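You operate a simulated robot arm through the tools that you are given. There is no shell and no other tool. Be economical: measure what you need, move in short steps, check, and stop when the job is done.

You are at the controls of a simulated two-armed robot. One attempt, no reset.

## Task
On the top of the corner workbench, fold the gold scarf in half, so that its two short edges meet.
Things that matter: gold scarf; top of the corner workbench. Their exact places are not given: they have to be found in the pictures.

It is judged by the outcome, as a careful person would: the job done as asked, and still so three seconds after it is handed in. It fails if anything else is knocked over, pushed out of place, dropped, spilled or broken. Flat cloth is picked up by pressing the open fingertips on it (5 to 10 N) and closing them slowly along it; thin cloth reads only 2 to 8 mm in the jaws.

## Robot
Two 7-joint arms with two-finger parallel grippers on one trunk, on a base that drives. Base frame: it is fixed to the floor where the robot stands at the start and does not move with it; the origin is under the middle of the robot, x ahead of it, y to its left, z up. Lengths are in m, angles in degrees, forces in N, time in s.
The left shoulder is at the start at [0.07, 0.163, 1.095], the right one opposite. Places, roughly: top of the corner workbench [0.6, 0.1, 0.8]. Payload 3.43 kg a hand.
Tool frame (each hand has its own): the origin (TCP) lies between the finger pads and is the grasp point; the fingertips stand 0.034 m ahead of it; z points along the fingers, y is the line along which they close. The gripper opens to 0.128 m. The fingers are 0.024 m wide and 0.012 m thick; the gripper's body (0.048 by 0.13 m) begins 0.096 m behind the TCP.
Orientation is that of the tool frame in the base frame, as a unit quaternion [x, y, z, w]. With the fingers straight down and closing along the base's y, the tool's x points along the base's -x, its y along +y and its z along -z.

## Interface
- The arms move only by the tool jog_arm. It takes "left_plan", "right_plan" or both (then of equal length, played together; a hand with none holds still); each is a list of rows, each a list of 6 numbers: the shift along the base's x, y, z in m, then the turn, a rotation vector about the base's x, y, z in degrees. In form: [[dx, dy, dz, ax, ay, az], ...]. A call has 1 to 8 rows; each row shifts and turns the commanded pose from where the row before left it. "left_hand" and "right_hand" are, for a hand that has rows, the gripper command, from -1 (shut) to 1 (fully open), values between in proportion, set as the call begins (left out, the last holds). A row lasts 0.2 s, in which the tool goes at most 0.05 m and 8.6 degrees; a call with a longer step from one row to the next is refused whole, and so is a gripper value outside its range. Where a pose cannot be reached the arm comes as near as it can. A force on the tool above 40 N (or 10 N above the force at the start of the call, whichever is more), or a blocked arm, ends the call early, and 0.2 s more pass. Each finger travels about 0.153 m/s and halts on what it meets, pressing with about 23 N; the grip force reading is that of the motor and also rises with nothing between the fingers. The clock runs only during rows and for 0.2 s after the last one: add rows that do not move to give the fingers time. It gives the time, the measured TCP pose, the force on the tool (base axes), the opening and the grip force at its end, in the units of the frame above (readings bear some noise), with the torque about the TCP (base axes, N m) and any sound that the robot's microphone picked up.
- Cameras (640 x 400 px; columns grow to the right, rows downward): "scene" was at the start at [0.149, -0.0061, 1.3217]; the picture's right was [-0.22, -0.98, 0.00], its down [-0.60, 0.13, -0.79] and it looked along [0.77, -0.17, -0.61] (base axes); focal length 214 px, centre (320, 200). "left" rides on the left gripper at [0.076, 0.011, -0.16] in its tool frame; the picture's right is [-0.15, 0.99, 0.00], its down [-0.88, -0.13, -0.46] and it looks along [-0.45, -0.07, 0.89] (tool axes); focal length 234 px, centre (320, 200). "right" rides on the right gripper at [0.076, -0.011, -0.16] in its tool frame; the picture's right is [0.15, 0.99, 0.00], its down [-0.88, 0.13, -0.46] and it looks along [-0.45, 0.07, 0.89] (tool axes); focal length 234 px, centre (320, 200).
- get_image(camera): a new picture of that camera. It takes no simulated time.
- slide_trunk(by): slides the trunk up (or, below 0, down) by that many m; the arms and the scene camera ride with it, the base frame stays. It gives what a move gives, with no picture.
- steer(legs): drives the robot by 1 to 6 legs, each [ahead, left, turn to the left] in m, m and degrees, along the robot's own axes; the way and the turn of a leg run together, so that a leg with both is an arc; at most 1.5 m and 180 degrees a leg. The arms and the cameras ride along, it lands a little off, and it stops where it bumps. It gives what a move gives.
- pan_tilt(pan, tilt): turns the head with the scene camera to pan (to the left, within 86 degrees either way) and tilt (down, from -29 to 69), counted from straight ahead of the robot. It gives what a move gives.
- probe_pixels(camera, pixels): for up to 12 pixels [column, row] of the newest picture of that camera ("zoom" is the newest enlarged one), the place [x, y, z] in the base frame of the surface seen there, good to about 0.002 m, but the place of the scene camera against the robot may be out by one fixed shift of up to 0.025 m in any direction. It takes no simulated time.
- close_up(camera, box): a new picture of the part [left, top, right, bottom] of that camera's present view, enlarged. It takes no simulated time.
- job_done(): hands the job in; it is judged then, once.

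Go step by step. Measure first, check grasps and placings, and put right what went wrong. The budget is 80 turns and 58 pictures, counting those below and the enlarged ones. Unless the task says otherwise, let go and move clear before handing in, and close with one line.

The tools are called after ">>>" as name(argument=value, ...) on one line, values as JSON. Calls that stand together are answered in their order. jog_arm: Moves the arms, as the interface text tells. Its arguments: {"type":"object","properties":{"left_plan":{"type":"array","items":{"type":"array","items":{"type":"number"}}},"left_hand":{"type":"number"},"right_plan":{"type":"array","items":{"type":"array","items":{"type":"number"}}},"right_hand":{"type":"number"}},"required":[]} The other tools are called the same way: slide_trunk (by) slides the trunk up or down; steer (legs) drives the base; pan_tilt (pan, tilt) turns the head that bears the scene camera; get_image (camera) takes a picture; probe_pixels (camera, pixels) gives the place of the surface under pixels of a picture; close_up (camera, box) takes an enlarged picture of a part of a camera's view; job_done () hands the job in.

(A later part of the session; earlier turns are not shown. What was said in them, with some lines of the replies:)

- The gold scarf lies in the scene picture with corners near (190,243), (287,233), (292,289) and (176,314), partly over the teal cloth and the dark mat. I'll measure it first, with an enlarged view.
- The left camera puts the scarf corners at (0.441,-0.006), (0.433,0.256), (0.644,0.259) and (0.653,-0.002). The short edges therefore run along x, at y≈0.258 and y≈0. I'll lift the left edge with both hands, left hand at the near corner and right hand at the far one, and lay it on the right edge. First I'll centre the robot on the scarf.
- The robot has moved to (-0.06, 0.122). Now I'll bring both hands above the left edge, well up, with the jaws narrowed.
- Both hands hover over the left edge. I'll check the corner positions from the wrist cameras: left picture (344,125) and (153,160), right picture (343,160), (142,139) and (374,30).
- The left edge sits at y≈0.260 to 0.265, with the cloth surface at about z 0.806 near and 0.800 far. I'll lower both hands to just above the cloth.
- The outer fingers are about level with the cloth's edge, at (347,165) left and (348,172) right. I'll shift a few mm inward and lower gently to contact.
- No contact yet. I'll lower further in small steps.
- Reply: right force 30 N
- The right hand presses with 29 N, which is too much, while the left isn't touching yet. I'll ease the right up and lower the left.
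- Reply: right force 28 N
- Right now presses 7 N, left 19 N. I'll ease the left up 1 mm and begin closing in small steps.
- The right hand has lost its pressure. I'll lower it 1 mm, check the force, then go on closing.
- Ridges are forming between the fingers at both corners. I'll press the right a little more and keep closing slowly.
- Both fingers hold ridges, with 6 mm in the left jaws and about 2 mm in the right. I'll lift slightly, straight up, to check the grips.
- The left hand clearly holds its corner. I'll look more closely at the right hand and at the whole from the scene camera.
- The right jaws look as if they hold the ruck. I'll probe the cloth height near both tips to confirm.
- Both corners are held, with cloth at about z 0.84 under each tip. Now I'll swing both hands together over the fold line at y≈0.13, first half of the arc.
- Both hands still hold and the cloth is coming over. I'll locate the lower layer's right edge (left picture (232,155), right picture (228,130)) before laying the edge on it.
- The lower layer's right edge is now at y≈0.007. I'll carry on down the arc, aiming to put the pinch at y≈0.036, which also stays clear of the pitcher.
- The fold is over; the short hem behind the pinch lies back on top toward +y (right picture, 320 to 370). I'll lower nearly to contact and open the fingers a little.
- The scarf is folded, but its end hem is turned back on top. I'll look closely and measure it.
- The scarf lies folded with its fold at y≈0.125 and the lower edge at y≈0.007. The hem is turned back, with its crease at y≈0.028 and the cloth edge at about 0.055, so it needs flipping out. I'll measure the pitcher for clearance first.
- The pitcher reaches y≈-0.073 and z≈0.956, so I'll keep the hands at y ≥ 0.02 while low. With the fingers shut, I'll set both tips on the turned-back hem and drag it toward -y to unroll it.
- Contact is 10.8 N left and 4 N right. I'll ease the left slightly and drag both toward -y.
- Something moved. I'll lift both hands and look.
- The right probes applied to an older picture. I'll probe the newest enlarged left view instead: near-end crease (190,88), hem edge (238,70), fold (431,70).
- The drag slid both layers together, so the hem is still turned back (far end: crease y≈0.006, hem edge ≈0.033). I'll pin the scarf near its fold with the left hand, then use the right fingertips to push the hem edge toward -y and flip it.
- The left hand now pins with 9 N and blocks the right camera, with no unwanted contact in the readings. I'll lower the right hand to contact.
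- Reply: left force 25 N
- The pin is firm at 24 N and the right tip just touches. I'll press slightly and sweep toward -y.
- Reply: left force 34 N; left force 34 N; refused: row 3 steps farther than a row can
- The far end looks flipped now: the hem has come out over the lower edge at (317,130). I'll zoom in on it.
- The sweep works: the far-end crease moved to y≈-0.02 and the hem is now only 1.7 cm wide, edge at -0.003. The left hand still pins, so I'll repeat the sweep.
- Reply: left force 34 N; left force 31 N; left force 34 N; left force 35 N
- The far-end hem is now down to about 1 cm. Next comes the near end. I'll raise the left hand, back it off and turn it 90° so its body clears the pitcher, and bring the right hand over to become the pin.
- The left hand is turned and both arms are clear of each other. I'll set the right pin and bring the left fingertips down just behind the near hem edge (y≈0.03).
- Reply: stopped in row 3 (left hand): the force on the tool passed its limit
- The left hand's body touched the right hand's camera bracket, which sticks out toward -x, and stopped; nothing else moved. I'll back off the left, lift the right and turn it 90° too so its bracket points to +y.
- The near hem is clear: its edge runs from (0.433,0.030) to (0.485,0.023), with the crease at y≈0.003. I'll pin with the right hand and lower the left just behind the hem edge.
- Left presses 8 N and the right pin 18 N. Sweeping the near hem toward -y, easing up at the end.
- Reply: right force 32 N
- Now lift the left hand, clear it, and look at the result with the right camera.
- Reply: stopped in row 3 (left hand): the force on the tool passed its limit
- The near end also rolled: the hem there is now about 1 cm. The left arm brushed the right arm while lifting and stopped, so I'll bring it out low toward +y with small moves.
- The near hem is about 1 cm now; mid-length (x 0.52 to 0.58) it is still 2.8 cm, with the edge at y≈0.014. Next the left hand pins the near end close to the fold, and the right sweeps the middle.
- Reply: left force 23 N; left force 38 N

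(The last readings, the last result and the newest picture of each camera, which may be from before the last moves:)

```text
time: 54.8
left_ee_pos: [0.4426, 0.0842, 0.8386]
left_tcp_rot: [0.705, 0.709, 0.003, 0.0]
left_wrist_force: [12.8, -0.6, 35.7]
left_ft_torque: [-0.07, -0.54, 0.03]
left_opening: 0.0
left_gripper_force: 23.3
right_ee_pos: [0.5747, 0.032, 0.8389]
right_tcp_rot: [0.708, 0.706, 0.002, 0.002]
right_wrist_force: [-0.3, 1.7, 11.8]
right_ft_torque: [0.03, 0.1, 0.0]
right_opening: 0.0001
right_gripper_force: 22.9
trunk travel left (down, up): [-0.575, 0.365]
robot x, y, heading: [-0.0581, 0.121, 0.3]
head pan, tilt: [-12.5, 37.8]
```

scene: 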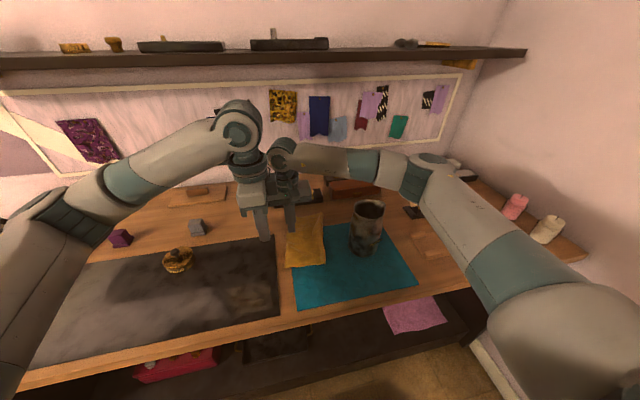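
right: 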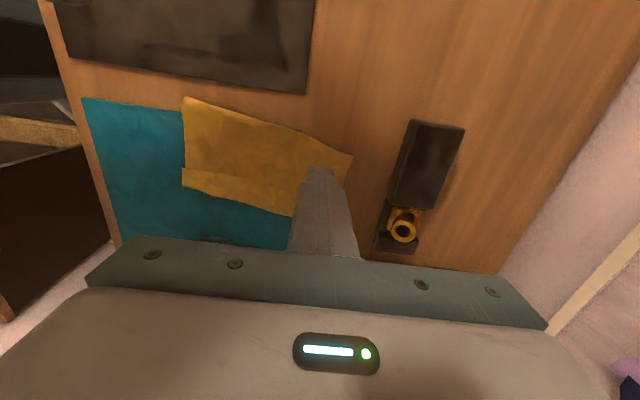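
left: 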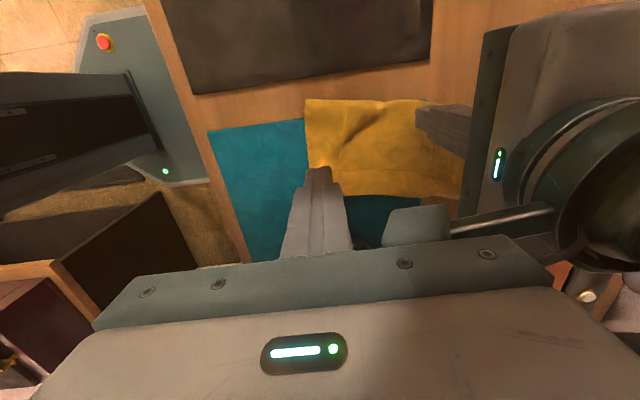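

Pin at 36 N (I'll ease it), right at 12 N. Sweep the middle.

>>> jog_arm(left_plan=[[0, 0, 0.0008, 0, 0, 0], [0, 0, 0, 0, 0, 0], [0, 0, 0, 0, 0, 0], [0, 0, 0, 0, 0, 0], [0, 0, 0, 0, 0, 0], [0, 0, 0, 0, 0, 0], [0, 0, 0, 0, 0, 0], [0, 0, 0, 0, 0, 0]], right_plan=[[0, -0.004, 0.0006, 0, 0, 0], [0, -0.009, 0, 0, 0, 0], [0, -0.009, 0, 0, 0, 0], [0, -0.009, 0, 0, 0, 0], [0, -0.009, 0, 0, 0, 0], [0, -0.009, 0, 0, 0, 0], [0, -0.009, 0.0005, 0, 0, 0], [0, -0.005, 0.001, 0, 0, 0]])

>>> jog_arm(right_plan=[[0, -0.004, 0.012, 0, 0, 0], [0.01, 0, 0.04, 0, 0, 0], [0.01, 0, 0.04, 0, 0, 0], [0.01, 0.02, 0.03, 0, 0, 0], [0.01, 0.04, 0, 0, 0, 0], [0, 0.04, 0, 0, 0, 0], [0, 0, 0, 0, 0, 0]])

>>> close_up(camera="right", box=[140, 85, 400, 245])

```text
time: 56.6
left_ee_pos: [0.4405, 0.0851, 0.8391]
left_tcp_rot: [0.705, 0.709, 0.002, -0.002]
left_wrist_force: [11.7, -3.8, 34.7]
left_ft_torque: [-0.22, -0.57, -0.03]
left_opening: 0.0
left_gripper_force: 23.6
right_ee_pos: [0.5743, -0.0304, 0.8398]
right_tcp_rot: [0.706, 0.708, 0.0, 0.002]
right_wrist_force: [-2.1, 4.9, 8.1]
right_ft_torque: [0.29, 0.07, 0.02]
right_opening: 0.0
right_gripper_force: 22.7
trunk travel left (down, up): [-0.575, 0.365]
robot x, y, heading: [-0.0636, 0.1147, 0.4]
head pan, tilt: [-12.5, 37.8]
```

```text
time: 58.2
left_ee_pos: [0.4419, 0.0845, 0.8386]
left_tcp_rot: [0.705, 0.71, 0.003, -0.001]
left_wrist_force: [6.2, 1.1, 38.9]
left_ft_torque: [-0.04, -0.37, -0.02]
left_opening: 0.0
left_gripper_force: 22.8
right_ee_pos: [0.619, 0.0638, 0.9635]
right_tcp_rot: [0.707, 0.707, 0.002, 0.002]
right_wrist_force: [-0.5, 0.5, 0.0]
right_ft_torque: [0.01, -0.04, 0.02]
right_opening: 0.0
right_gripper_force: 23.3
trunk travel left (down, up): [-0.575, 0.365]
robot x, y, heading: [-0.0597, 0.1186, 0.1]
head pan, tilt: [-12.5, 37.8]
```

```text
2.46 times, centred on (270, 165) of right
```

zoom: 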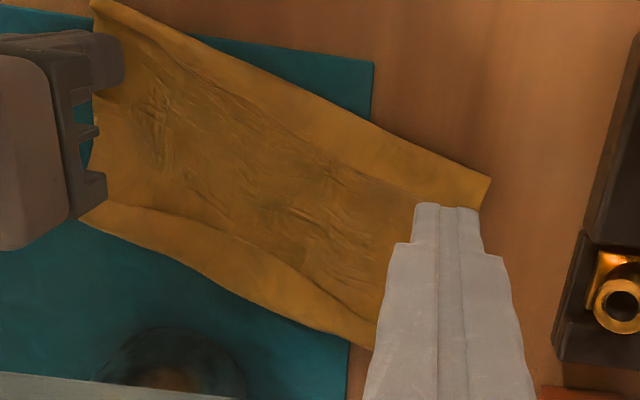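

The far part slid with the sweep, rotating the scarf a little. I'll lift the left hand clear and look at the whole.

>>> jog_arm(left_plan=[[0, 0, 0.015, 0, 0, 0], [-0.005, 0.01, 0.04, 0, 0, 0], [-0.005, 0.03, 0.035, 0, 0, 0], [0, 0.04, 0.02, 0, 0, 0], [0, 0.045, 0, 0, 0, 0], [0, 0.03, 0, 0, 0, 0]], right_plan=[[0, 0, 0, 0, 0, 0], [0, 0, 0.01, 0, 0, 0], [0.01, 0.01, 0.02, 0, 0, 0], [0.01, 0.02, 0.02, 0, 0, 0], [0.01, 0.02, 0, 0, 0, 0], [0, 0, 0, 0, 0, 0]])

>>> close_up(camera="right", box=[100, 60, 360, 220])

```text
time: 59.6
left_ee_pos: [0.4296, 0.2428, 0.9476]
left_tcp_rot: [0.706, 0.708, 0.003, -0.003]
left_wrist_force: [0.1, -0.6, -0.1]
left_ft_torque: [0.01, -0.01, -0.02]
left_opening: 0.0
left_gripper_force: 23.2
right_ee_pos: [0.6483, 0.1133, 1.013]
right_tcp_rot: [0.707, 0.708, 0.001, 0.002]
right_wrist_force: [0.3, -0.2, 0.3]
right_ft_torque: [0.01, -0.05, -0.01]
right_opening: 0.0
right_gripper_force: 22.9
trunk travel left (down, up): [-0.575, 0.365]
robot x, y, heading: [-0.0602, 0.1194, 0.3]
head pan, tilt: [-12.5, 37.8]
```

```text
2.46 times, centred on (230, 140) of right
```

zoom: 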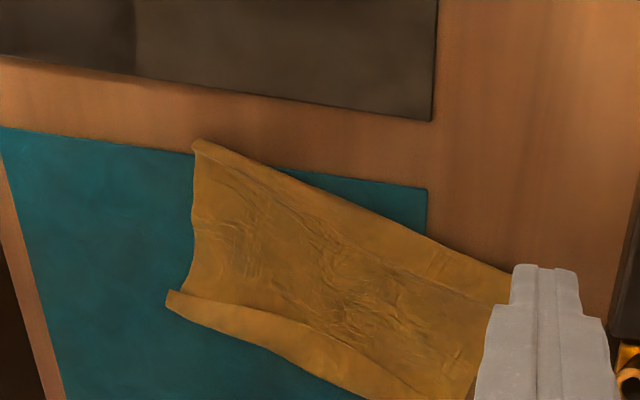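

>>> probe_pixels(camera="zoom", pixels=[[196, 146], [186, 290], [170, 293], [172, 305], [230, 308], [235, 333], [300, 325], [300, 362], [360, 355], [365, 390], [330, 205], [420, 380]])

>>> get_image(camera="right")

```text
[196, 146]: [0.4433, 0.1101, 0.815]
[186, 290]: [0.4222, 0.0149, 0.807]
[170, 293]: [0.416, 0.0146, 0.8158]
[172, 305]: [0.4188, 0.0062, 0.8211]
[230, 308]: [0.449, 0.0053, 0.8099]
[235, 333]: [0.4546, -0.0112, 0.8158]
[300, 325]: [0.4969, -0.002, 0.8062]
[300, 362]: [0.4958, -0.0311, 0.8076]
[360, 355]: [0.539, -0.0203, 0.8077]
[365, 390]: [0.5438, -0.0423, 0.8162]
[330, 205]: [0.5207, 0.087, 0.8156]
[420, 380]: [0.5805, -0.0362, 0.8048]
```

```text
8 pictures are left
```

right: 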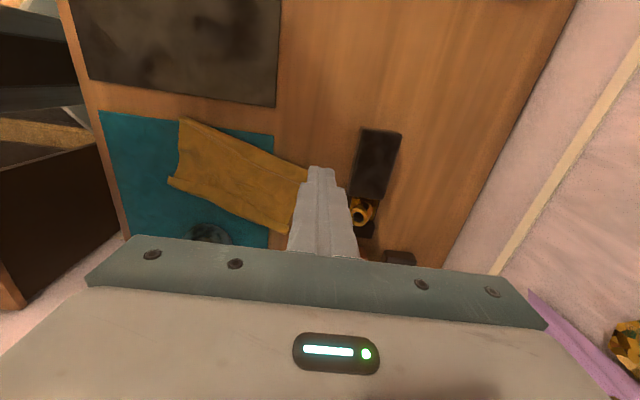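

The hem still lies back about 2.5 cm at mid-length (edge (0.539,-0.020), crease (0.544,-0.042)) because I pressed too hard. I'll pin again with the left and repeat the mid sweep with a light touch, at right angles to the edge.

>>> jog_arm(left_plan=[[0.004, -0.04, 0, 0, 0, 0], [0.004, -0.04, 0, 0, 0, 0], [0.004, -0.04, -0.02, 0, 0, 0], [0.003, -0.038, -0.02, 0, 0, 0], [0, 0, -0.035, 0, 0, 0], [0, 0, -0.026, 0, 0, 0], [0, 0, -0.004, 0, 0, 0], [0, 0, -0.002, 0, 0, 0]], right_plan=[[-0.025, -0.03, 0, 0, 0, 0], [-0.025, -0.03, -0.02, 0, 0, 0], [-0.025, -0.03, -0.025, 0, 0, 0], [-0.02, -0.022, -0.035, 0, 0, 0], [0, -0.005, -0.045, 0, 0, 0], [0, 0, -0.035, 0, 0, 0], [0, 0, -0.008, 0, 0, 0], [0, 0, 0, 0, 0, 0]])

```text
time: 61.4
left_ee_pos: [0.4467, 0.0816, 0.8403]
left_tcp_rot: [0.706, 0.709, 0.003, -0.003]
left_wrist_force: [-0.9, 0.3, 1.3]
left_ft_torque: [0.02, 0.04, 0.01]
left_opening: 0.0
left_gripper_force: 23.4
right_ee_pos: [0.5512, -0.003, 0.841]
right_tcp_rot: [0.707, 0.707, 0.001, 0.002]
right_wrist_force: [-0.1, -1.0, 0.5]
right_ft_torque: [-0.03, 0.02, -0.01]
right_opening: 0.0001
right_gripper_force: 22.7
trunk travel left (down, up): [-0.575, 0.365]
robot x, y, heading: [-0.0582, 0.1177, -0.1]
head pan, tilt: [-12.5, 37.8]
```

>>> jog_arm(left_plan=[[0, 0, -0.0015, 0, 0, 0], [0, 0, -0.001, 0, 0, 0], [0, 0, 0, 0, 0, 0]], right_plan=[[0, 0, -0.001, 0, 0, 0], [0, 0, -0.001, 0, 0, 0], [0, 0, 0, 0, 0, 0]])

```text
time: 62.2
left_ee_pos: [0.4457, 0.0824, 0.8396]
left_tcp_rot: [0.705, 0.709, 0.003, -0.001]
left_wrist_force: [1.0, 0.0, 21.9]
left_ft_torque: [-0.1, -0.05, 0.02]
left_opening: 0.0
left_gripper_force: 23.3
right_ee_pos: [0.5505, -0.001, 0.8407]
right_tcp_rot: [0.707, 0.707, 0.001, 0.001]
right_wrist_force: [-0.5, 0.7, -0.4]
right_ft_torque: [0.0, 0.0, -0.01]
right_opening: 0.0
right_gripper_force: 22.5
trunk travel left (down, up): [-0.575, 0.365]
robot x, y, heading: [-0.0617, 0.1169, 0.1]
head pan, tilt: [-12.5, 37.8]
```

>>> jog_arm(right_plan=[[0, 0, -0.001, 0, 0, 0], [-0.001, -0.003, -0.0005, 0, 0, 0], [-0.002, -0.007, 0, 0, 0, 0], [-0.002, -0.007, 0, 0, 0, 0], [-0.003, -0.007, 0, 0, 0, 0], [-0.003, -0.007, 0, 0, 0, 0], [-0.003, -0.008, 0.0005, 0, 0, 0], [0, 0, 0, 0, 0, 0]])

>>> close_up(camera="right", box=[180, 60, 440, 220])

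```text
time: 64.0
left_ee_pos: [0.4456, 0.0809, 0.8405]
left_tcp_rot: [0.705, 0.709, 0.002, -0.001]
left_wrist_force: [9.1, -2.8, 37.1]
left_ft_torque: [-0.14, -0.34, 0.02]
left_opening: 0.0
left_gripper_force: 22.8
right_ee_pos: [0.5363, -0.0416, 0.84]
right_tcp_rot: [0.707, 0.707, 0.002, 0.001]
right_wrist_force: [0.7, -0.4, -0.4]
right_ft_torque: [0.02, -0.03, 0.03]
right_opening: 0.0
right_gripper_force: 23.3
trunk travel left (down, up): [-0.575, 0.365]
robot x, y, heading: [-0.0613, 0.1159, 0.2]
head pan, tilt: [-12.5, 37.8]
```

```text
2.46 times, centred on (310, 140) of right
```

zoom: 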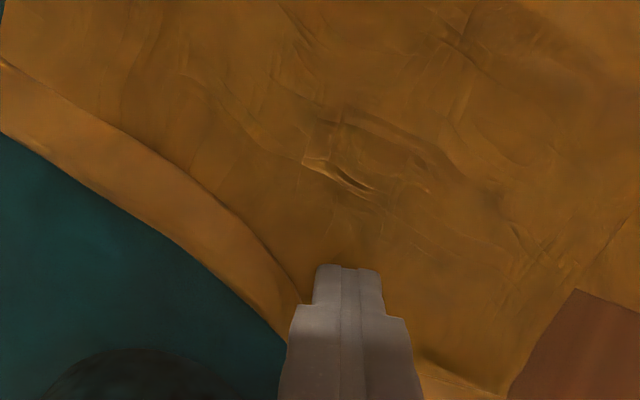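

The light sweep went through. I'll lift both hands well clear and check the whole with the right camera.

>>> jog_arm(right_plan=[[0, 0, 0.012, 0, 0, 0], [0.005, 0, 0.045, 0, 0, 0], [0.02, 0.01, 0.04, 0, 0, 0], [0.03, 0.03, 0.02, 0, 0, 0], [0.03, 0.03, 0.01, 0, 0, 0], [0.02, 0.04, 0, 0, 0, 0], [0.01, 0.04, 0, 0, 0, 0], [0, 0.04, 0, 0, 0, 0]])

>>> jog_arm(left_plan=[[0, 0, 0.015, 0, 0, 0], [-0.005, 0.01, 0.04, 0, 0, 0], [-0.005, 0.03, 0.035, 0, 0, 0], [0, 0.04, 0.02, 0, 0, 0], [0, 0.045, 0, 0, 0, 0], [0, 0.045, 0, 0, 0, 0], [0, 0.045, 0, 0, 0, 0]])

>>> close_up(camera="right", box=[100, 90, 360, 250])

```text
time: 65.8
left_ee_pos: [0.4459, 0.0819, 0.8383]
left_tcp_rot: [0.706, 0.709, 0.002, -0.001]
left_wrist_force: [9.7, -3.4, 38.7]
left_ft_torque: [-0.15, -0.32, 0.0]
left_opening: 0.0
left_gripper_force: 23.0
right_ee_pos: [0.6508, 0.1488, 0.9671]
right_tcp_rot: [0.708, 0.706, 0.001, 0.003]
right_wrist_force: [-0.8, 0.5, -0.2]
right_ft_torque: [-0.04, -0.01, 0.02]
right_opening: 0.0
right_gripper_force: 22.7
trunk travel left (down, up): [-0.575, 0.365]
robot x, y, heading: [-0.06, 0.119, 0.1]
head pan, tilt: [-12.5, 37.8]
```

```text
time: 67.4
left_ee_pos: [0.4361, 0.2991, 0.9479]
left_tcp_rot: [0.706, 0.708, 0.001, -0.002]
left_wrist_force: [0.3, 0.8, 0.0]
left_ft_torque: [-0.03, 0.01, -0.02]
left_opening: 0.0
left_gripper_force: 23.3
right_ee_pos: [0.6514, 0.1495, 0.9651]
right_tcp_rot: [0.707, 0.707, 0.001, 0.002]
right_wrist_force: [0.3, 0.4, -0.7]
right_ft_torque: [0.0, 0.0, -0.04]
right_opening: 0.0
right_gripper_force: 23.4
trunk travel left (down, up): [-0.575, 0.365]
robot x, y, heading: [-0.0598, 0.1166, 0.2]
head pan, tilt: [-12.5, 37.8]
```

```text
2.46 times, centred on (230, 170) of right
```

zoom: 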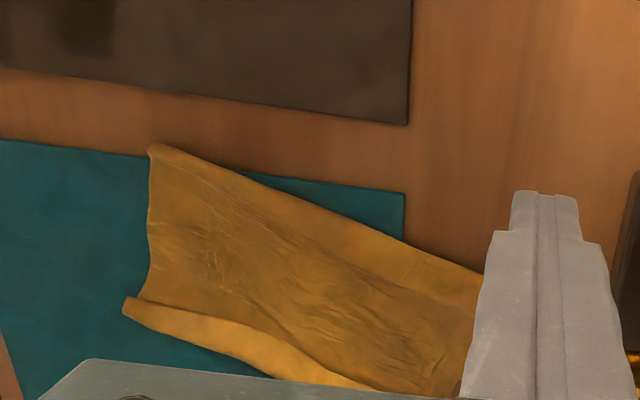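

The hem narrows toward the far end. I'll shift the right hand aside to see the far end and the lower edge.

>>> jog_arm(right_plan=[[0.03, 0, 0.02, 0, 0, 0], [0.03, -0.02, 0.02, 0, 0, 0], [0.03, -0.03, 0.02, 0, 0, 0], [0.01, -0.03, 0, 0, 0, 0], [0, -0.03, 0, 0, 0, 0]])

>>> close_up(camera="right", box=[80, 80, 340, 240])

```text
time: 68.8
left_ee_pos: [0.425, 0.3039, 0.9546]
left_tcp_rot: [0.701, 0.713, 0.006, 0.0]
left_wrist_force: [0.1, -1.3, 0.5]
left_ft_torque: [0.13, 0.02, -0.02]
left_opening: 0.0001
left_gripper_force: 23.1
right_ee_pos: [0.7041, 0.1176, 1.0052]
right_tcp_rot: [0.652, 0.758, -0.018, 0.005]
right_wrist_force: [-0.7, -0.5, -0.6]
right_ft_torque: [0.02, -0.02, 0.0]
right_opening: 0.0001
right_gripper_force: 22.7
right hand out of reach, approached as far as the arm can: row 3
trunk travel left (down, up): [-0.575, 0.365]
robot x, y, heading: [-0.0634, 0.1199, 0.9]
head pan, tilt: [-12.5, 37.8]
stopped in row 5 (right hand): the arm was blocked; the commanded pose is now the measured one
```

```text
2.46 times, centred on (210, 160) of right
```

zoom: 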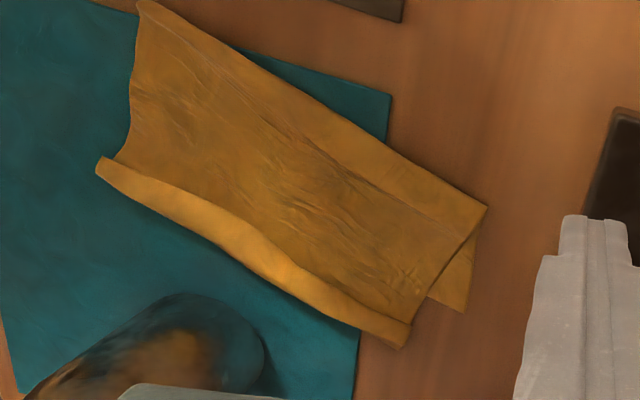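

>>> probe_pixels(camera="zoom", pixels=[[463, 307], [432, 298], [402, 343], [407, 324], [482, 208], [100, 165], [112, 158], [140, 10], [200, 205], [195, 228], [300, 270], [290, 288]])

```text
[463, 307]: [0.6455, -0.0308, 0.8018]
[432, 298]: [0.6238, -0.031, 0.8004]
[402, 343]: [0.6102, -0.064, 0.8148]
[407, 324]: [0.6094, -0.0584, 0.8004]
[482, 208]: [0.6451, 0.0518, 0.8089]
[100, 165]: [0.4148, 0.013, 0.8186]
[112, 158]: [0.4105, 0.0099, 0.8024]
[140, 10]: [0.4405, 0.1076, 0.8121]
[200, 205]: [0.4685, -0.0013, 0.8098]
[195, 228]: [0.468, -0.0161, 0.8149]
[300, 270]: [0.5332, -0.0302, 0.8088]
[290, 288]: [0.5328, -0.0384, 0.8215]
```

The hem is now just 1 to 1.5 cm, but the upper layer sits skewed. Its far corner is at (0.61,-0.06) against the lower corner at (0.646,-0.031), and its near corner is about 3 cm too far toward -x. I'll pinch the upper layer's raised crease at both ends and shift it into line, first turning the hands back.

>>> jog_arm(left_plan=[[0, 0, 0, 0, 0, 8.1], [0, -0.01, 0, 0, 0, 8.1], [0, -0.02, 0, 0, 0, 8.1], [0, -0.03, 0, 0, 0, 8.1], [0, -0.03, 0, 0, 0, 8.1], [0, -0.03, 0, 0, 0, 8.1], [0, -0.03, 0, 0, 0, 8.1], [0.002, -0.03, 0, 0, 0, 8.1]], right_plan=[[-0.02, -0.01, 0, 0, 0, 7.6], [-0.02, -0.022, 0, 0, 0, 7.6], [-0.02, -0.025, 0, 0, 0, 7.6], [-0.02, -0.025, 0, 0, 0, 7.6], [-0.02, -0.025, 0, 0, 0, 7.6], [-0.009, -0.025, 0, 0, 0, 7.6], [0, -0.025, 0, 0, 0, 7.6], [0, -0.015, 0, 0, 0, 7.6]], left_hand=-0.4, right_hand=-0.4)

>>> jog_arm(left_plan=[[0, -0.035, 0, 0, 0, 0], [0, -0.035, 0, 0, 0, 0], [0, -0.035, 0, 0, 0, 0], [0, -0.01, 0, 0, 0, 0], [0, 0, 0, 0, 0, 0]], right_plan=[[0, 0, -0.02, 0, 0, 0], [0, 0, -0.02, 0, 0, 0], [0, 0, -0.02, 0, 0, 0], [0, 0, 0, 0, 0, 0], [0, 0, 0, 0, 0, 0]])

```text
time: 70.6
left_ee_pos: [0.4338, 0.1227, 0.9504]
left_tcp_rot: [0.209, 0.978, 0.0, -0.004]
left_wrist_force: [-0.2, 0.4, -0.1]
left_ft_torque: [0.04, 0.01, 0.0]
left_opening: 0.0383
left_gripper_force: 0.1
right_ee_pos: [0.6075, -0.0692, 0.9958]
right_tcp_rot: [0.192, 0.981, -0.016, 0.009]
right_wrist_force: [0.2, 0.1, 0.1]
right_ft_torque: [0.01, 0.02, -0.03]
right_opening: 0.0385
right_gripper_force: 0.0
trunk travel left (down, up): [-0.575, 0.365]
robot x, y, heading: [-0.0592, 0.1193, 0.6]
head pan, tilt: [-12.5, 37.8]
```

```text
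time: 71.8
left_ee_pos: [0.4331, 0.0103, 0.9505]
left_tcp_rot: [0.211, 0.978, 0.0, -0.003]
left_wrist_force: [-0.5, 0.1, 0.7]
left_ft_torque: [-0.03, -0.03, -0.01]
left_opening: 0.0386
left_gripper_force: 0.0
right_ee_pos: [0.6079, -0.0679, 0.935]
right_tcp_rot: [0.192, 0.981, -0.016, 0.01]
right_wrist_force: [-0.2, -1.3, -0.1]
right_ft_torque: [-0.04, 0.0, 0.0]
right_opening: 0.0383
right_gripper_force: 0.0
trunk travel left (down, up): [-0.575, 0.365]
robot x, y, heading: [-0.059, 0.1198, 0.7]
head pan, tilt: [-12.5, 37.8]
```

>>> jog_arm(left_plan=[[0, 0, -0.04, 0, 0, 0], [0, 0, -0.04, 0, 0, 0], [0, 0, -0.015, 0, 0, 0], [0, 0, 0, 0, 0, 0]], right_plan=[[-0.012, 0.014, -0.02, 0, 0, 0], [0, 0, -0.04, 0, 0, 0], [0, 0, -0.023, 0, 0, 0], [0, 0, 0, 0, 0, 0]])

>>> get_image(camera="right")

>>> get_image(camera="left")

```text
time: 72.8
left_ee_pos: [0.4343, 0.0073, 0.8528]
left_tcp_rot: [0.21, 0.978, -0.001, -0.004]
left_wrist_force: [-0.7, 0.4, -0.1]
left_ft_torque: [0.0, -0.01, -0.01]
left_opening: 0.0383
left_gripper_force: 0.1
right_ee_pos: [0.5957, -0.0527, 0.8532]
right_tcp_rot: [0.192, 0.981, -0.017, 0.011]
right_wrist_force: [-0.1, -0.7, 0.4]
right_ft_torque: [0.0, 0.01, -0.02]
right_opening: 0.0385
right_gripper_force: 0.0
trunk travel left (down, up): [-0.575, 0.365]
robot x, y, heading: [-0.0617, 0.1239, 1.0]
head pan, tilt: [-12.5, 37.8]
```

```text
4 pictures are left
```

right: 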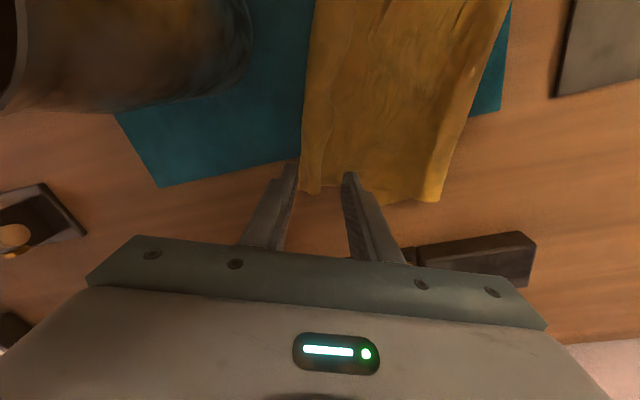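

```text
3 pictures are left
```

left: 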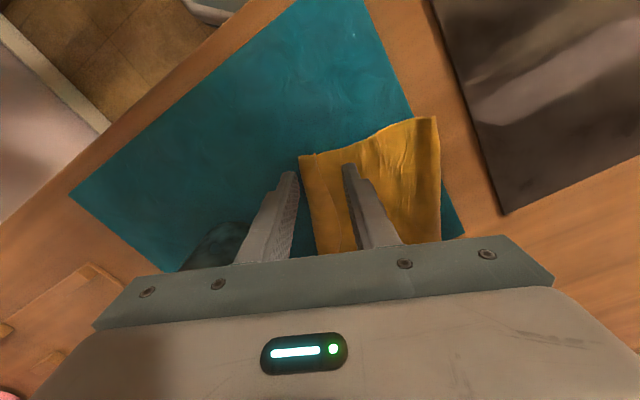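

Both jaws straddle the crease, seen at (303,160) left and (303,185) right. I'll lower to near contact and close slowly.

>>> jog_arm(left_plan=[[0, 0, -0.006, 0, 0, 0], [0, 0, -0.004, 0, 0, 0], [0, 0, -0.002, 0, 0, 0], [0, 0, 0, 0, 0, 0]], right_plan=[[0, 0, -0.008, 0, 0, 0], [0, 0, -0.006, 0, 0, 0], [0, 0, -0.003, 0, 0, 0], [0, 0, 0, 0, 0, 0]])

>>> jog_arm(left_plan=[[0, 0, 0, 0, 0, 0], [0, 0, 0, 0, 0, 0]], right_plan=[[0, 0, 0, 0, 0, 0], [0, 0, 0, 0, 0, 0]], left_hand=-0.55, right_hand=-0.55)

```text
time: 73.8
left_ee_pos: [0.4345, 0.0089, 0.8403]
left_tcp_rot: [0.21, 0.978, 0.0, -0.004]
left_wrist_force: [-0.6, -0.2, -0.6]
left_ft_torque: [-0.01, -0.02, -0.02]
left_opening: 0.0384
left_gripper_force: 0.2
right_ee_pos: [0.5955, -0.0542, 0.8381]
right_tcp_rot: [0.192, 0.981, -0.017, 0.011]
right_wrist_force: [1.2, 0.0, 8.0]
right_ft_torque: [-0.14, 0.13, 0.02]
right_opening: 0.0383
right_gripper_force: 0.0
trunk travel left (down, up): [-0.575, 0.365]
robot x, y, heading: [-0.0589, 0.1188, 0.9]
head pan, tilt: [-12.5, 37.8]
```

```text
time: 74.4
left_ee_pos: [0.4336, 0.0078, 0.8415]
left_tcp_rot: [0.21, 0.978, 0.0, -0.003]
left_wrist_force: [-0.7, -0.5, -0.4]
left_ft_torque: [0.0, 0.02, 0.01]
left_opening: 0.0287
left_gripper_force: 0.0
right_ee_pos: [0.5946, -0.055, 0.8385]
right_tcp_rot: [0.192, 0.981, -0.016, 0.01]
right_wrist_force: [-0.3, -0.5, 8.4]
right_ft_torque: [-0.12, 0.15, -0.02]
right_opening: 0.029
right_gripper_force: 0.4
trunk travel left (down, up): [-0.575, 0.365]
robot x, y, heading: [-0.0645, 0.1201, 0.6]
head pan, tilt: [-12.5, 37.8]
```

>>> jog_arm(left_plan=[[0, 0, -0.0015, 0, 0, 0], [0, 0, 0, 0, 0, 0]], right_plan=[[0, 0, 0, 0, 0, 0], [0, 0, 0, 0, 0, 0]], left_hand=-0.7, right_hand=-0.7)

>>> jog_arm(left_plan=[[0, 0, 0, 0, 0, 0], [0, 0, 0, 0, 0, 0]], right_plan=[[0, 0, 0, 0, 0, 0], [0, 0, 0, 0, 0, 0]], left_hand=-0.85, right_hand=-0.85)

>>> jog_arm(left_plan=[[0, 0, 0, 0, 0, 0], [0, 0, 0, 0, 0, 0], [0, 0, 0, 0, 0, 0]], right_plan=[[0, 0, 0, 0, 0, 0], [0, 0, 0, 0, 0, 0], [0, 0, 0, 0, 0, 0]], left_hand=-1, right_hand=-1)

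```text
time: 75.0
left_ee_pos: [0.4335, 0.0072, 0.8399]
left_tcp_rot: [0.211, 0.978, 0.0, -0.004]
left_wrist_force: [-0.3, -0.3, 0.4]
left_ft_torque: [0.01, 0.02, 0.03]
left_opening: 0.0192
left_gripper_force: 0.0
right_ee_pos: [0.5955, -0.0535, 0.8374]
right_tcp_rot: [0.192, 0.981, -0.016, 0.011]
right_wrist_force: [1.3, 0.0, 9.0]
right_ft_torque: [-0.17, 0.12, -0.01]
right_opening: 0.0188
right_gripper_force: 0.1
trunk travel left (down, up): [-0.575, 0.365]
robot x, y, heading: [-0.0608, 0.1176, 0.7]
head pan, tilt: [-12.5, 37.8]
```

```text
time: 75.6
left_ee_pos: [0.4339, 0.0077, 0.839]
left_tcp_rot: [0.21, 0.978, 0.0, -0.004]
left_wrist_force: [0.0, -1.0, 0.6]
left_ft_torque: [0.01, 0.01, -0.01]
left_opening: 0.0099
left_gripper_force: 0.1
right_ee_pos: [0.5946, -0.0547, 0.837]
right_tcp_rot: [0.192, 0.981, -0.017, 0.01]
right_wrist_force: [0.0, 0.0, 0.2]
right_ft_torque: [0.0, 0.01, 0.01]
right_opening: 0.0095
right_gripper_force: 0.1
trunk travel left (down, up): [-0.575, 0.365]
robot x, y, heading: [-0.0574, 0.1193, 0.8]
head pan, tilt: [-12.5, 37.8]
```

```text
time: 76.4
left_ee_pos: [0.4331, 0.0074, 0.8411]
left_tcp_rot: [0.211, 0.978, 0.0, -0.003]
left_wrist_force: [0.3, 1.2, -0.5]
left_ft_torque: [0.02, 0.02, 0.0]
left_opening: 0.0024
left_gripper_force: 23.0
right_ee_pos: [0.5949, -0.0543, 0.8366]
right_tcp_rot: [0.192, 0.981, -0.018, 0.011]
right_wrist_force: [0.5, 0.0, 0.6]
right_ft_torque: [-0.01, -0.02, -0.01]
right_opening: 0.0029
right_gripper_force: 23.0
trunk travel left (down, up): [-0.575, 0.365]
robot x, y, heading: [-0.0596, 0.1258, 0.4]
head pan, tilt: [-12.5, 37.8]
```

Both jaws hold cloth (2.4 and 2.9 mm). Lift 2 cm, shift the upper edge into line with the lower one, and lower it again.

>>> jog_arm(left_plan=[[0, 0, 0.01, 0, 0, 0], [0, 0, 0.012, 0, 0, 0], [0.01, 0.001, 0, 0, 0, 0], [0.01, 0.001, 0, 0, 0, 0], [0.009, 0.001, 0, 0, 0, 0], [0, 0, -0.01, 0, 0, 0], [0, 0, -0.009, 0, 0, 0], [0, 0, 0, 0, 0, 0]], right_plan=[[0, 0, 0.01, 0, 0, 0], [0, 0, 0.012, 0, 0, 0], [0.012, 0.01, 0, 0, 0, 0], [0.012, 0.01, 0, 0, 0, 0], [0.011, 0.01, 0, 0, 0, 0], [0, 0, -0.01, 0, 0, 0], [0, 0, -0.009, 0, 0, 0], [0, 0, 0, 0, 0, 0]])

>>> get_image(camera="right")

```text
time: 78.2
left_ee_pos: [0.4643, 0.0111, 0.8422]
left_tcp_rot: [0.21, 0.978, 0.0, -0.004]
left_wrist_force: [0.8, 0.0, 2.7]
left_ft_torque: [-0.01, 0.03, 0.0]
left_opening: 0.0024
left_gripper_force: 22.9
right_ee_pos: [0.6287, -0.0253, 0.8394]
right_tcp_rot: [0.192, 0.981, -0.017, 0.011]
right_wrist_force: [-0.6, 0.2, -0.2]
right_ft_torque: [0.0, -0.02, -0.06]
right_opening: 0.0028
right_gripper_force: 23.3
trunk travel left (down, up): [-0.575, 0.365]
robot x, y, heading: [-0.0604, 0.1217, 0.8]
head pan, tilt: [-12.5, 37.8]
```

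```text
2 pictures are left
```

right: 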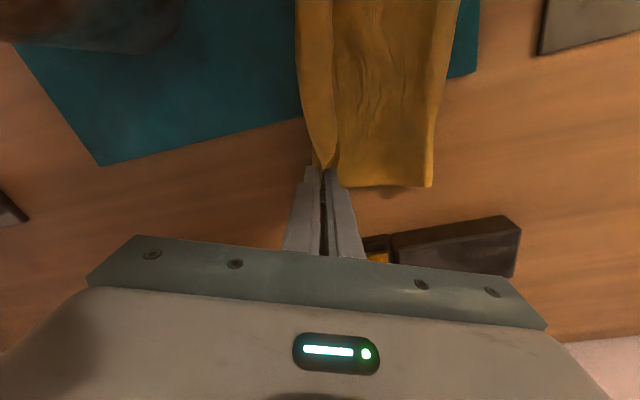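

The far edges now line up at (340 to 430,187). I'll probe the strip beside the jaws before letting go.

>>> probe_pixels(camera="right", pixels=[[301, 80], [320, 130], [318, 160], [333, 120], [340, 100], [345, 180], [428, 183], [455, 20], [300, 20], [330, 20], [312, 80], [306, 120]])

```text
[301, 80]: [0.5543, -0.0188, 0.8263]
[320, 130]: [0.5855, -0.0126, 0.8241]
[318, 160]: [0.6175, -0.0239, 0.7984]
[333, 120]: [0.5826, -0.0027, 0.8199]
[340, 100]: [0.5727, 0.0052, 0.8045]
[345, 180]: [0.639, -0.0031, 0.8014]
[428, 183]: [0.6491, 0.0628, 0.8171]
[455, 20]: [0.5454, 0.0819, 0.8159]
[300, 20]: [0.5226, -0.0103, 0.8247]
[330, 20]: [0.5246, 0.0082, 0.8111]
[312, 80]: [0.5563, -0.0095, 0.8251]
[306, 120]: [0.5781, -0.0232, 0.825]
```

That strip is the raised rounded hem (z≈0.825) lying over the lower edge, so the layers match. Release and rise clear.

>>> jog_arm(left_plan=[[0, 0, 0, 0, 0, 0], [0, 0, 0, 0, 0, 0], [0, 0, 0.008, 0, 0, 0], [0, 0, 0.03, 0, 0, 0], [0, 0, 0.045, 0, 0, 0], [0, 0, 0.04, 0, 0, 0]], right_plan=[[0, 0, 0, 0, 0, 0], [0, 0, 0, 0, 0, 0], [0, 0, 0.008, 0, 0, 0], [0, 0, 0.03, 0, 0, 0], [0, 0, 0.045, 0, 0, 0], [0, 0, 0.04, 0, 0, 0]], left_hand=-0.6, right_hand=-0.6)

>>> jog_arm(left_plan=[[0, 0.04, 0, 0, 0, 0], [0, 0.045, 0, 0, 0, 0], [0, 0.045, 0, 0, 0, 0], [0, 0.045, 0, 0, 0, 0], [0, 0.045, 0, 0, 0, 0], [0, 0.045, 0, 0, 0, 0]], right_plan=[[0.01, -0.01, 0.01, 0, 0, 0], [0.01, -0.01, 0.02, 0, 0, 0], [0.01, 0, 0.02, 0, 0, 0], [0, 0, 0, 0, 0, 0], [0, 0, 0, 0, 0, 0], [0, 0, 0, 0, 0, 0]])

>>> close_up(camera="right", box=[220, 0, 480, 160])

```text
time: 79.6
left_ee_pos: [0.4658, 0.0084, 0.9641]
left_tcp_rot: [0.21, 0.978, 0.001, -0.003]
left_wrist_force: [-0.4, 0.2, -0.8]
left_ft_torque: [0.04, -0.04, -0.02]
left_opening: 0.0255
left_gripper_force: 0.1
right_ee_pos: [0.6288, -0.0233, 0.9669]
right_tcp_rot: [0.191, 0.981, -0.018, 0.01]
right_wrist_force: [-0.6, 0.6, -0.2]
right_ft_torque: [-0.04, -0.01, 0.03]
right_opening: 0.0257
right_gripper_force: 0.1
trunk travel left (down, up): [-0.575, 0.365]
robot x, y, heading: [-0.0601, 0.1193, 0.6]
head pan, tilt: [-12.5, 37.8]
```

```text
time: 81.0
left_ee_pos: [0.4627, 0.2758, 0.9675]
left_tcp_rot: [0.212, 0.977, -0.001, -0.004]
left_wrist_force: [-0.7, -0.6, 0.4]
left_ft_torque: [-0.05, -0.01, 0.04]
left_opening: 0.0258
left_gripper_force: 0.1
right_ee_pos: [0.6612, -0.0408, 1.0114]
right_tcp_rot: [0.192, 0.981, -0.017, 0.009]
right_wrist_force: [0.4, 0.6, -1.1]
right_ft_torque: [-0.02, 0.0, -0.02]
right_opening: 0.0256
right_gripper_force: 0.1
trunk travel left (down, up): [-0.575, 0.365]
robot x, y, heading: [-0.0585, 0.1223, 0.8]
head pan, tilt: [-12.5, 37.8]
```

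```text
2.46 times, centred on (350, 80) of right
```

zoom: 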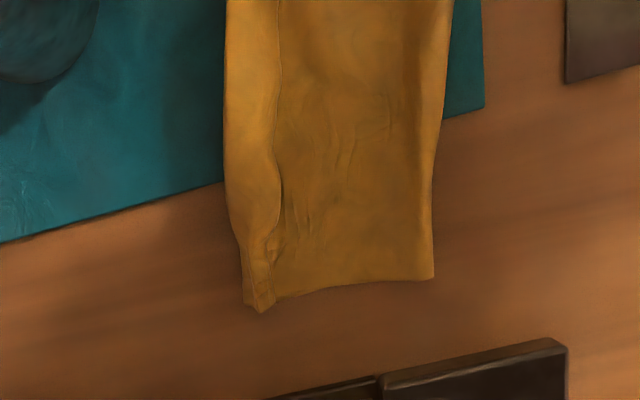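

>>> probe_pixels(camera="zoom", pixels=[[246, 302], [262, 308], [276, 295], [431, 276], [229, 150], [278, 160], [242, 240], [280, 215], [228, 30], [276, 30], [448, 30], [340, 288]])

```text
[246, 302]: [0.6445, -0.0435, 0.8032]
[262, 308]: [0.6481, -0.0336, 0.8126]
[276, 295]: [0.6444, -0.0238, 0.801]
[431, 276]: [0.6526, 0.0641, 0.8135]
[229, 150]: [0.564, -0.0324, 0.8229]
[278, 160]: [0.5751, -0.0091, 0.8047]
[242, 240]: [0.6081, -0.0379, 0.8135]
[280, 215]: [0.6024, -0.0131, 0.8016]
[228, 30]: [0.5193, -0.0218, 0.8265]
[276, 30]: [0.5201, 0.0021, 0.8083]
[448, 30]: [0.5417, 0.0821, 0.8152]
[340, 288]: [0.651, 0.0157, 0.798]
```

Both far corners now meet within about 1.5 cm: lower corner near (0.645,-0.035), upper hem edge at (0.644,-0.024). The fold is straight. I'll use the last picture to check the whole bench.

>>> jog_arm(left_plan=[[0, 0.04, 0.02, 0, 0, 0], [0, 0.04, 0.02, 0, 0, 0], [0, 0.03, 0, 0, 0, 0]], right_plan=[[0, -0.03, 0.02, 0, 0, 0], [0, -0.03, 0.02, 0, 0, 0], [0, -0.03, 0, 0, 0, 0]])

>>> close_up(camera="scene", box=[130, 150, 450, 350])

```text
time: 81.8
left_ee_pos: [0.4639, 0.3879, 1.0044]
left_tcp_rot: [0.211, 0.977, 0.0, -0.003]
left_wrist_force: [-0.4, 0.8, -0.3]
left_ft_torque: [0.0, 0.02, -0.03]
left_opening: 0.0254
left_gripper_force: 0.1
right_ee_pos: [0.6609, -0.1325, 1.0525]
right_tcp_rot: [0.192, 0.981, -0.016, 0.009]
right_wrist_force: [-0.6, -0.4, -0.7]
right_ft_torque: [0.0, 0.0, -0.01]
right_opening: 0.0255
right_gripper_force: 0.1
trunk travel left (down, up): [-0.575, 0.365]
robot x, y, heading: [-0.0617, 0.1228, 0.5]
head pan, tilt: [-12.5, 37.8]
```

```text
2.00 times, centred on (290, 250) of scene
```

zoom: 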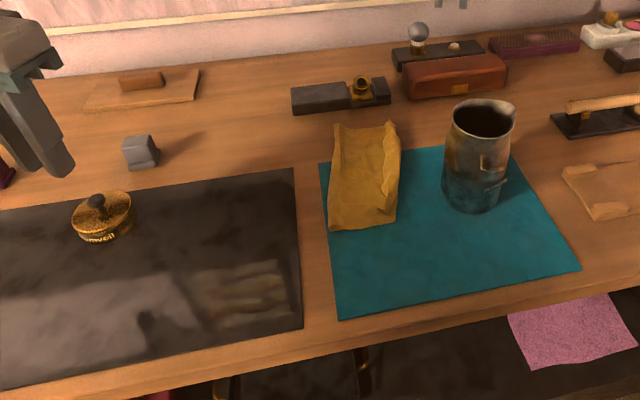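

The scarf lies folded in half, at (330 to 400, 122 to 230) in the picture. Nothing else on the bench looks disturbed, and both hands are clear, so I'm handing in.

>>> job_done()

```text
The job is handed in.
```

The gold scarf is folded in half with its short edges meeting to roughly 1 to 2 cm; the top edge's hem is still turned back on itself by about 2 cm. I measured that at the far end and mid-length; the near corner I only saw in the last overall picture. Nothing else looks moved, and the scarf has slid and turned slightly from where it lay.
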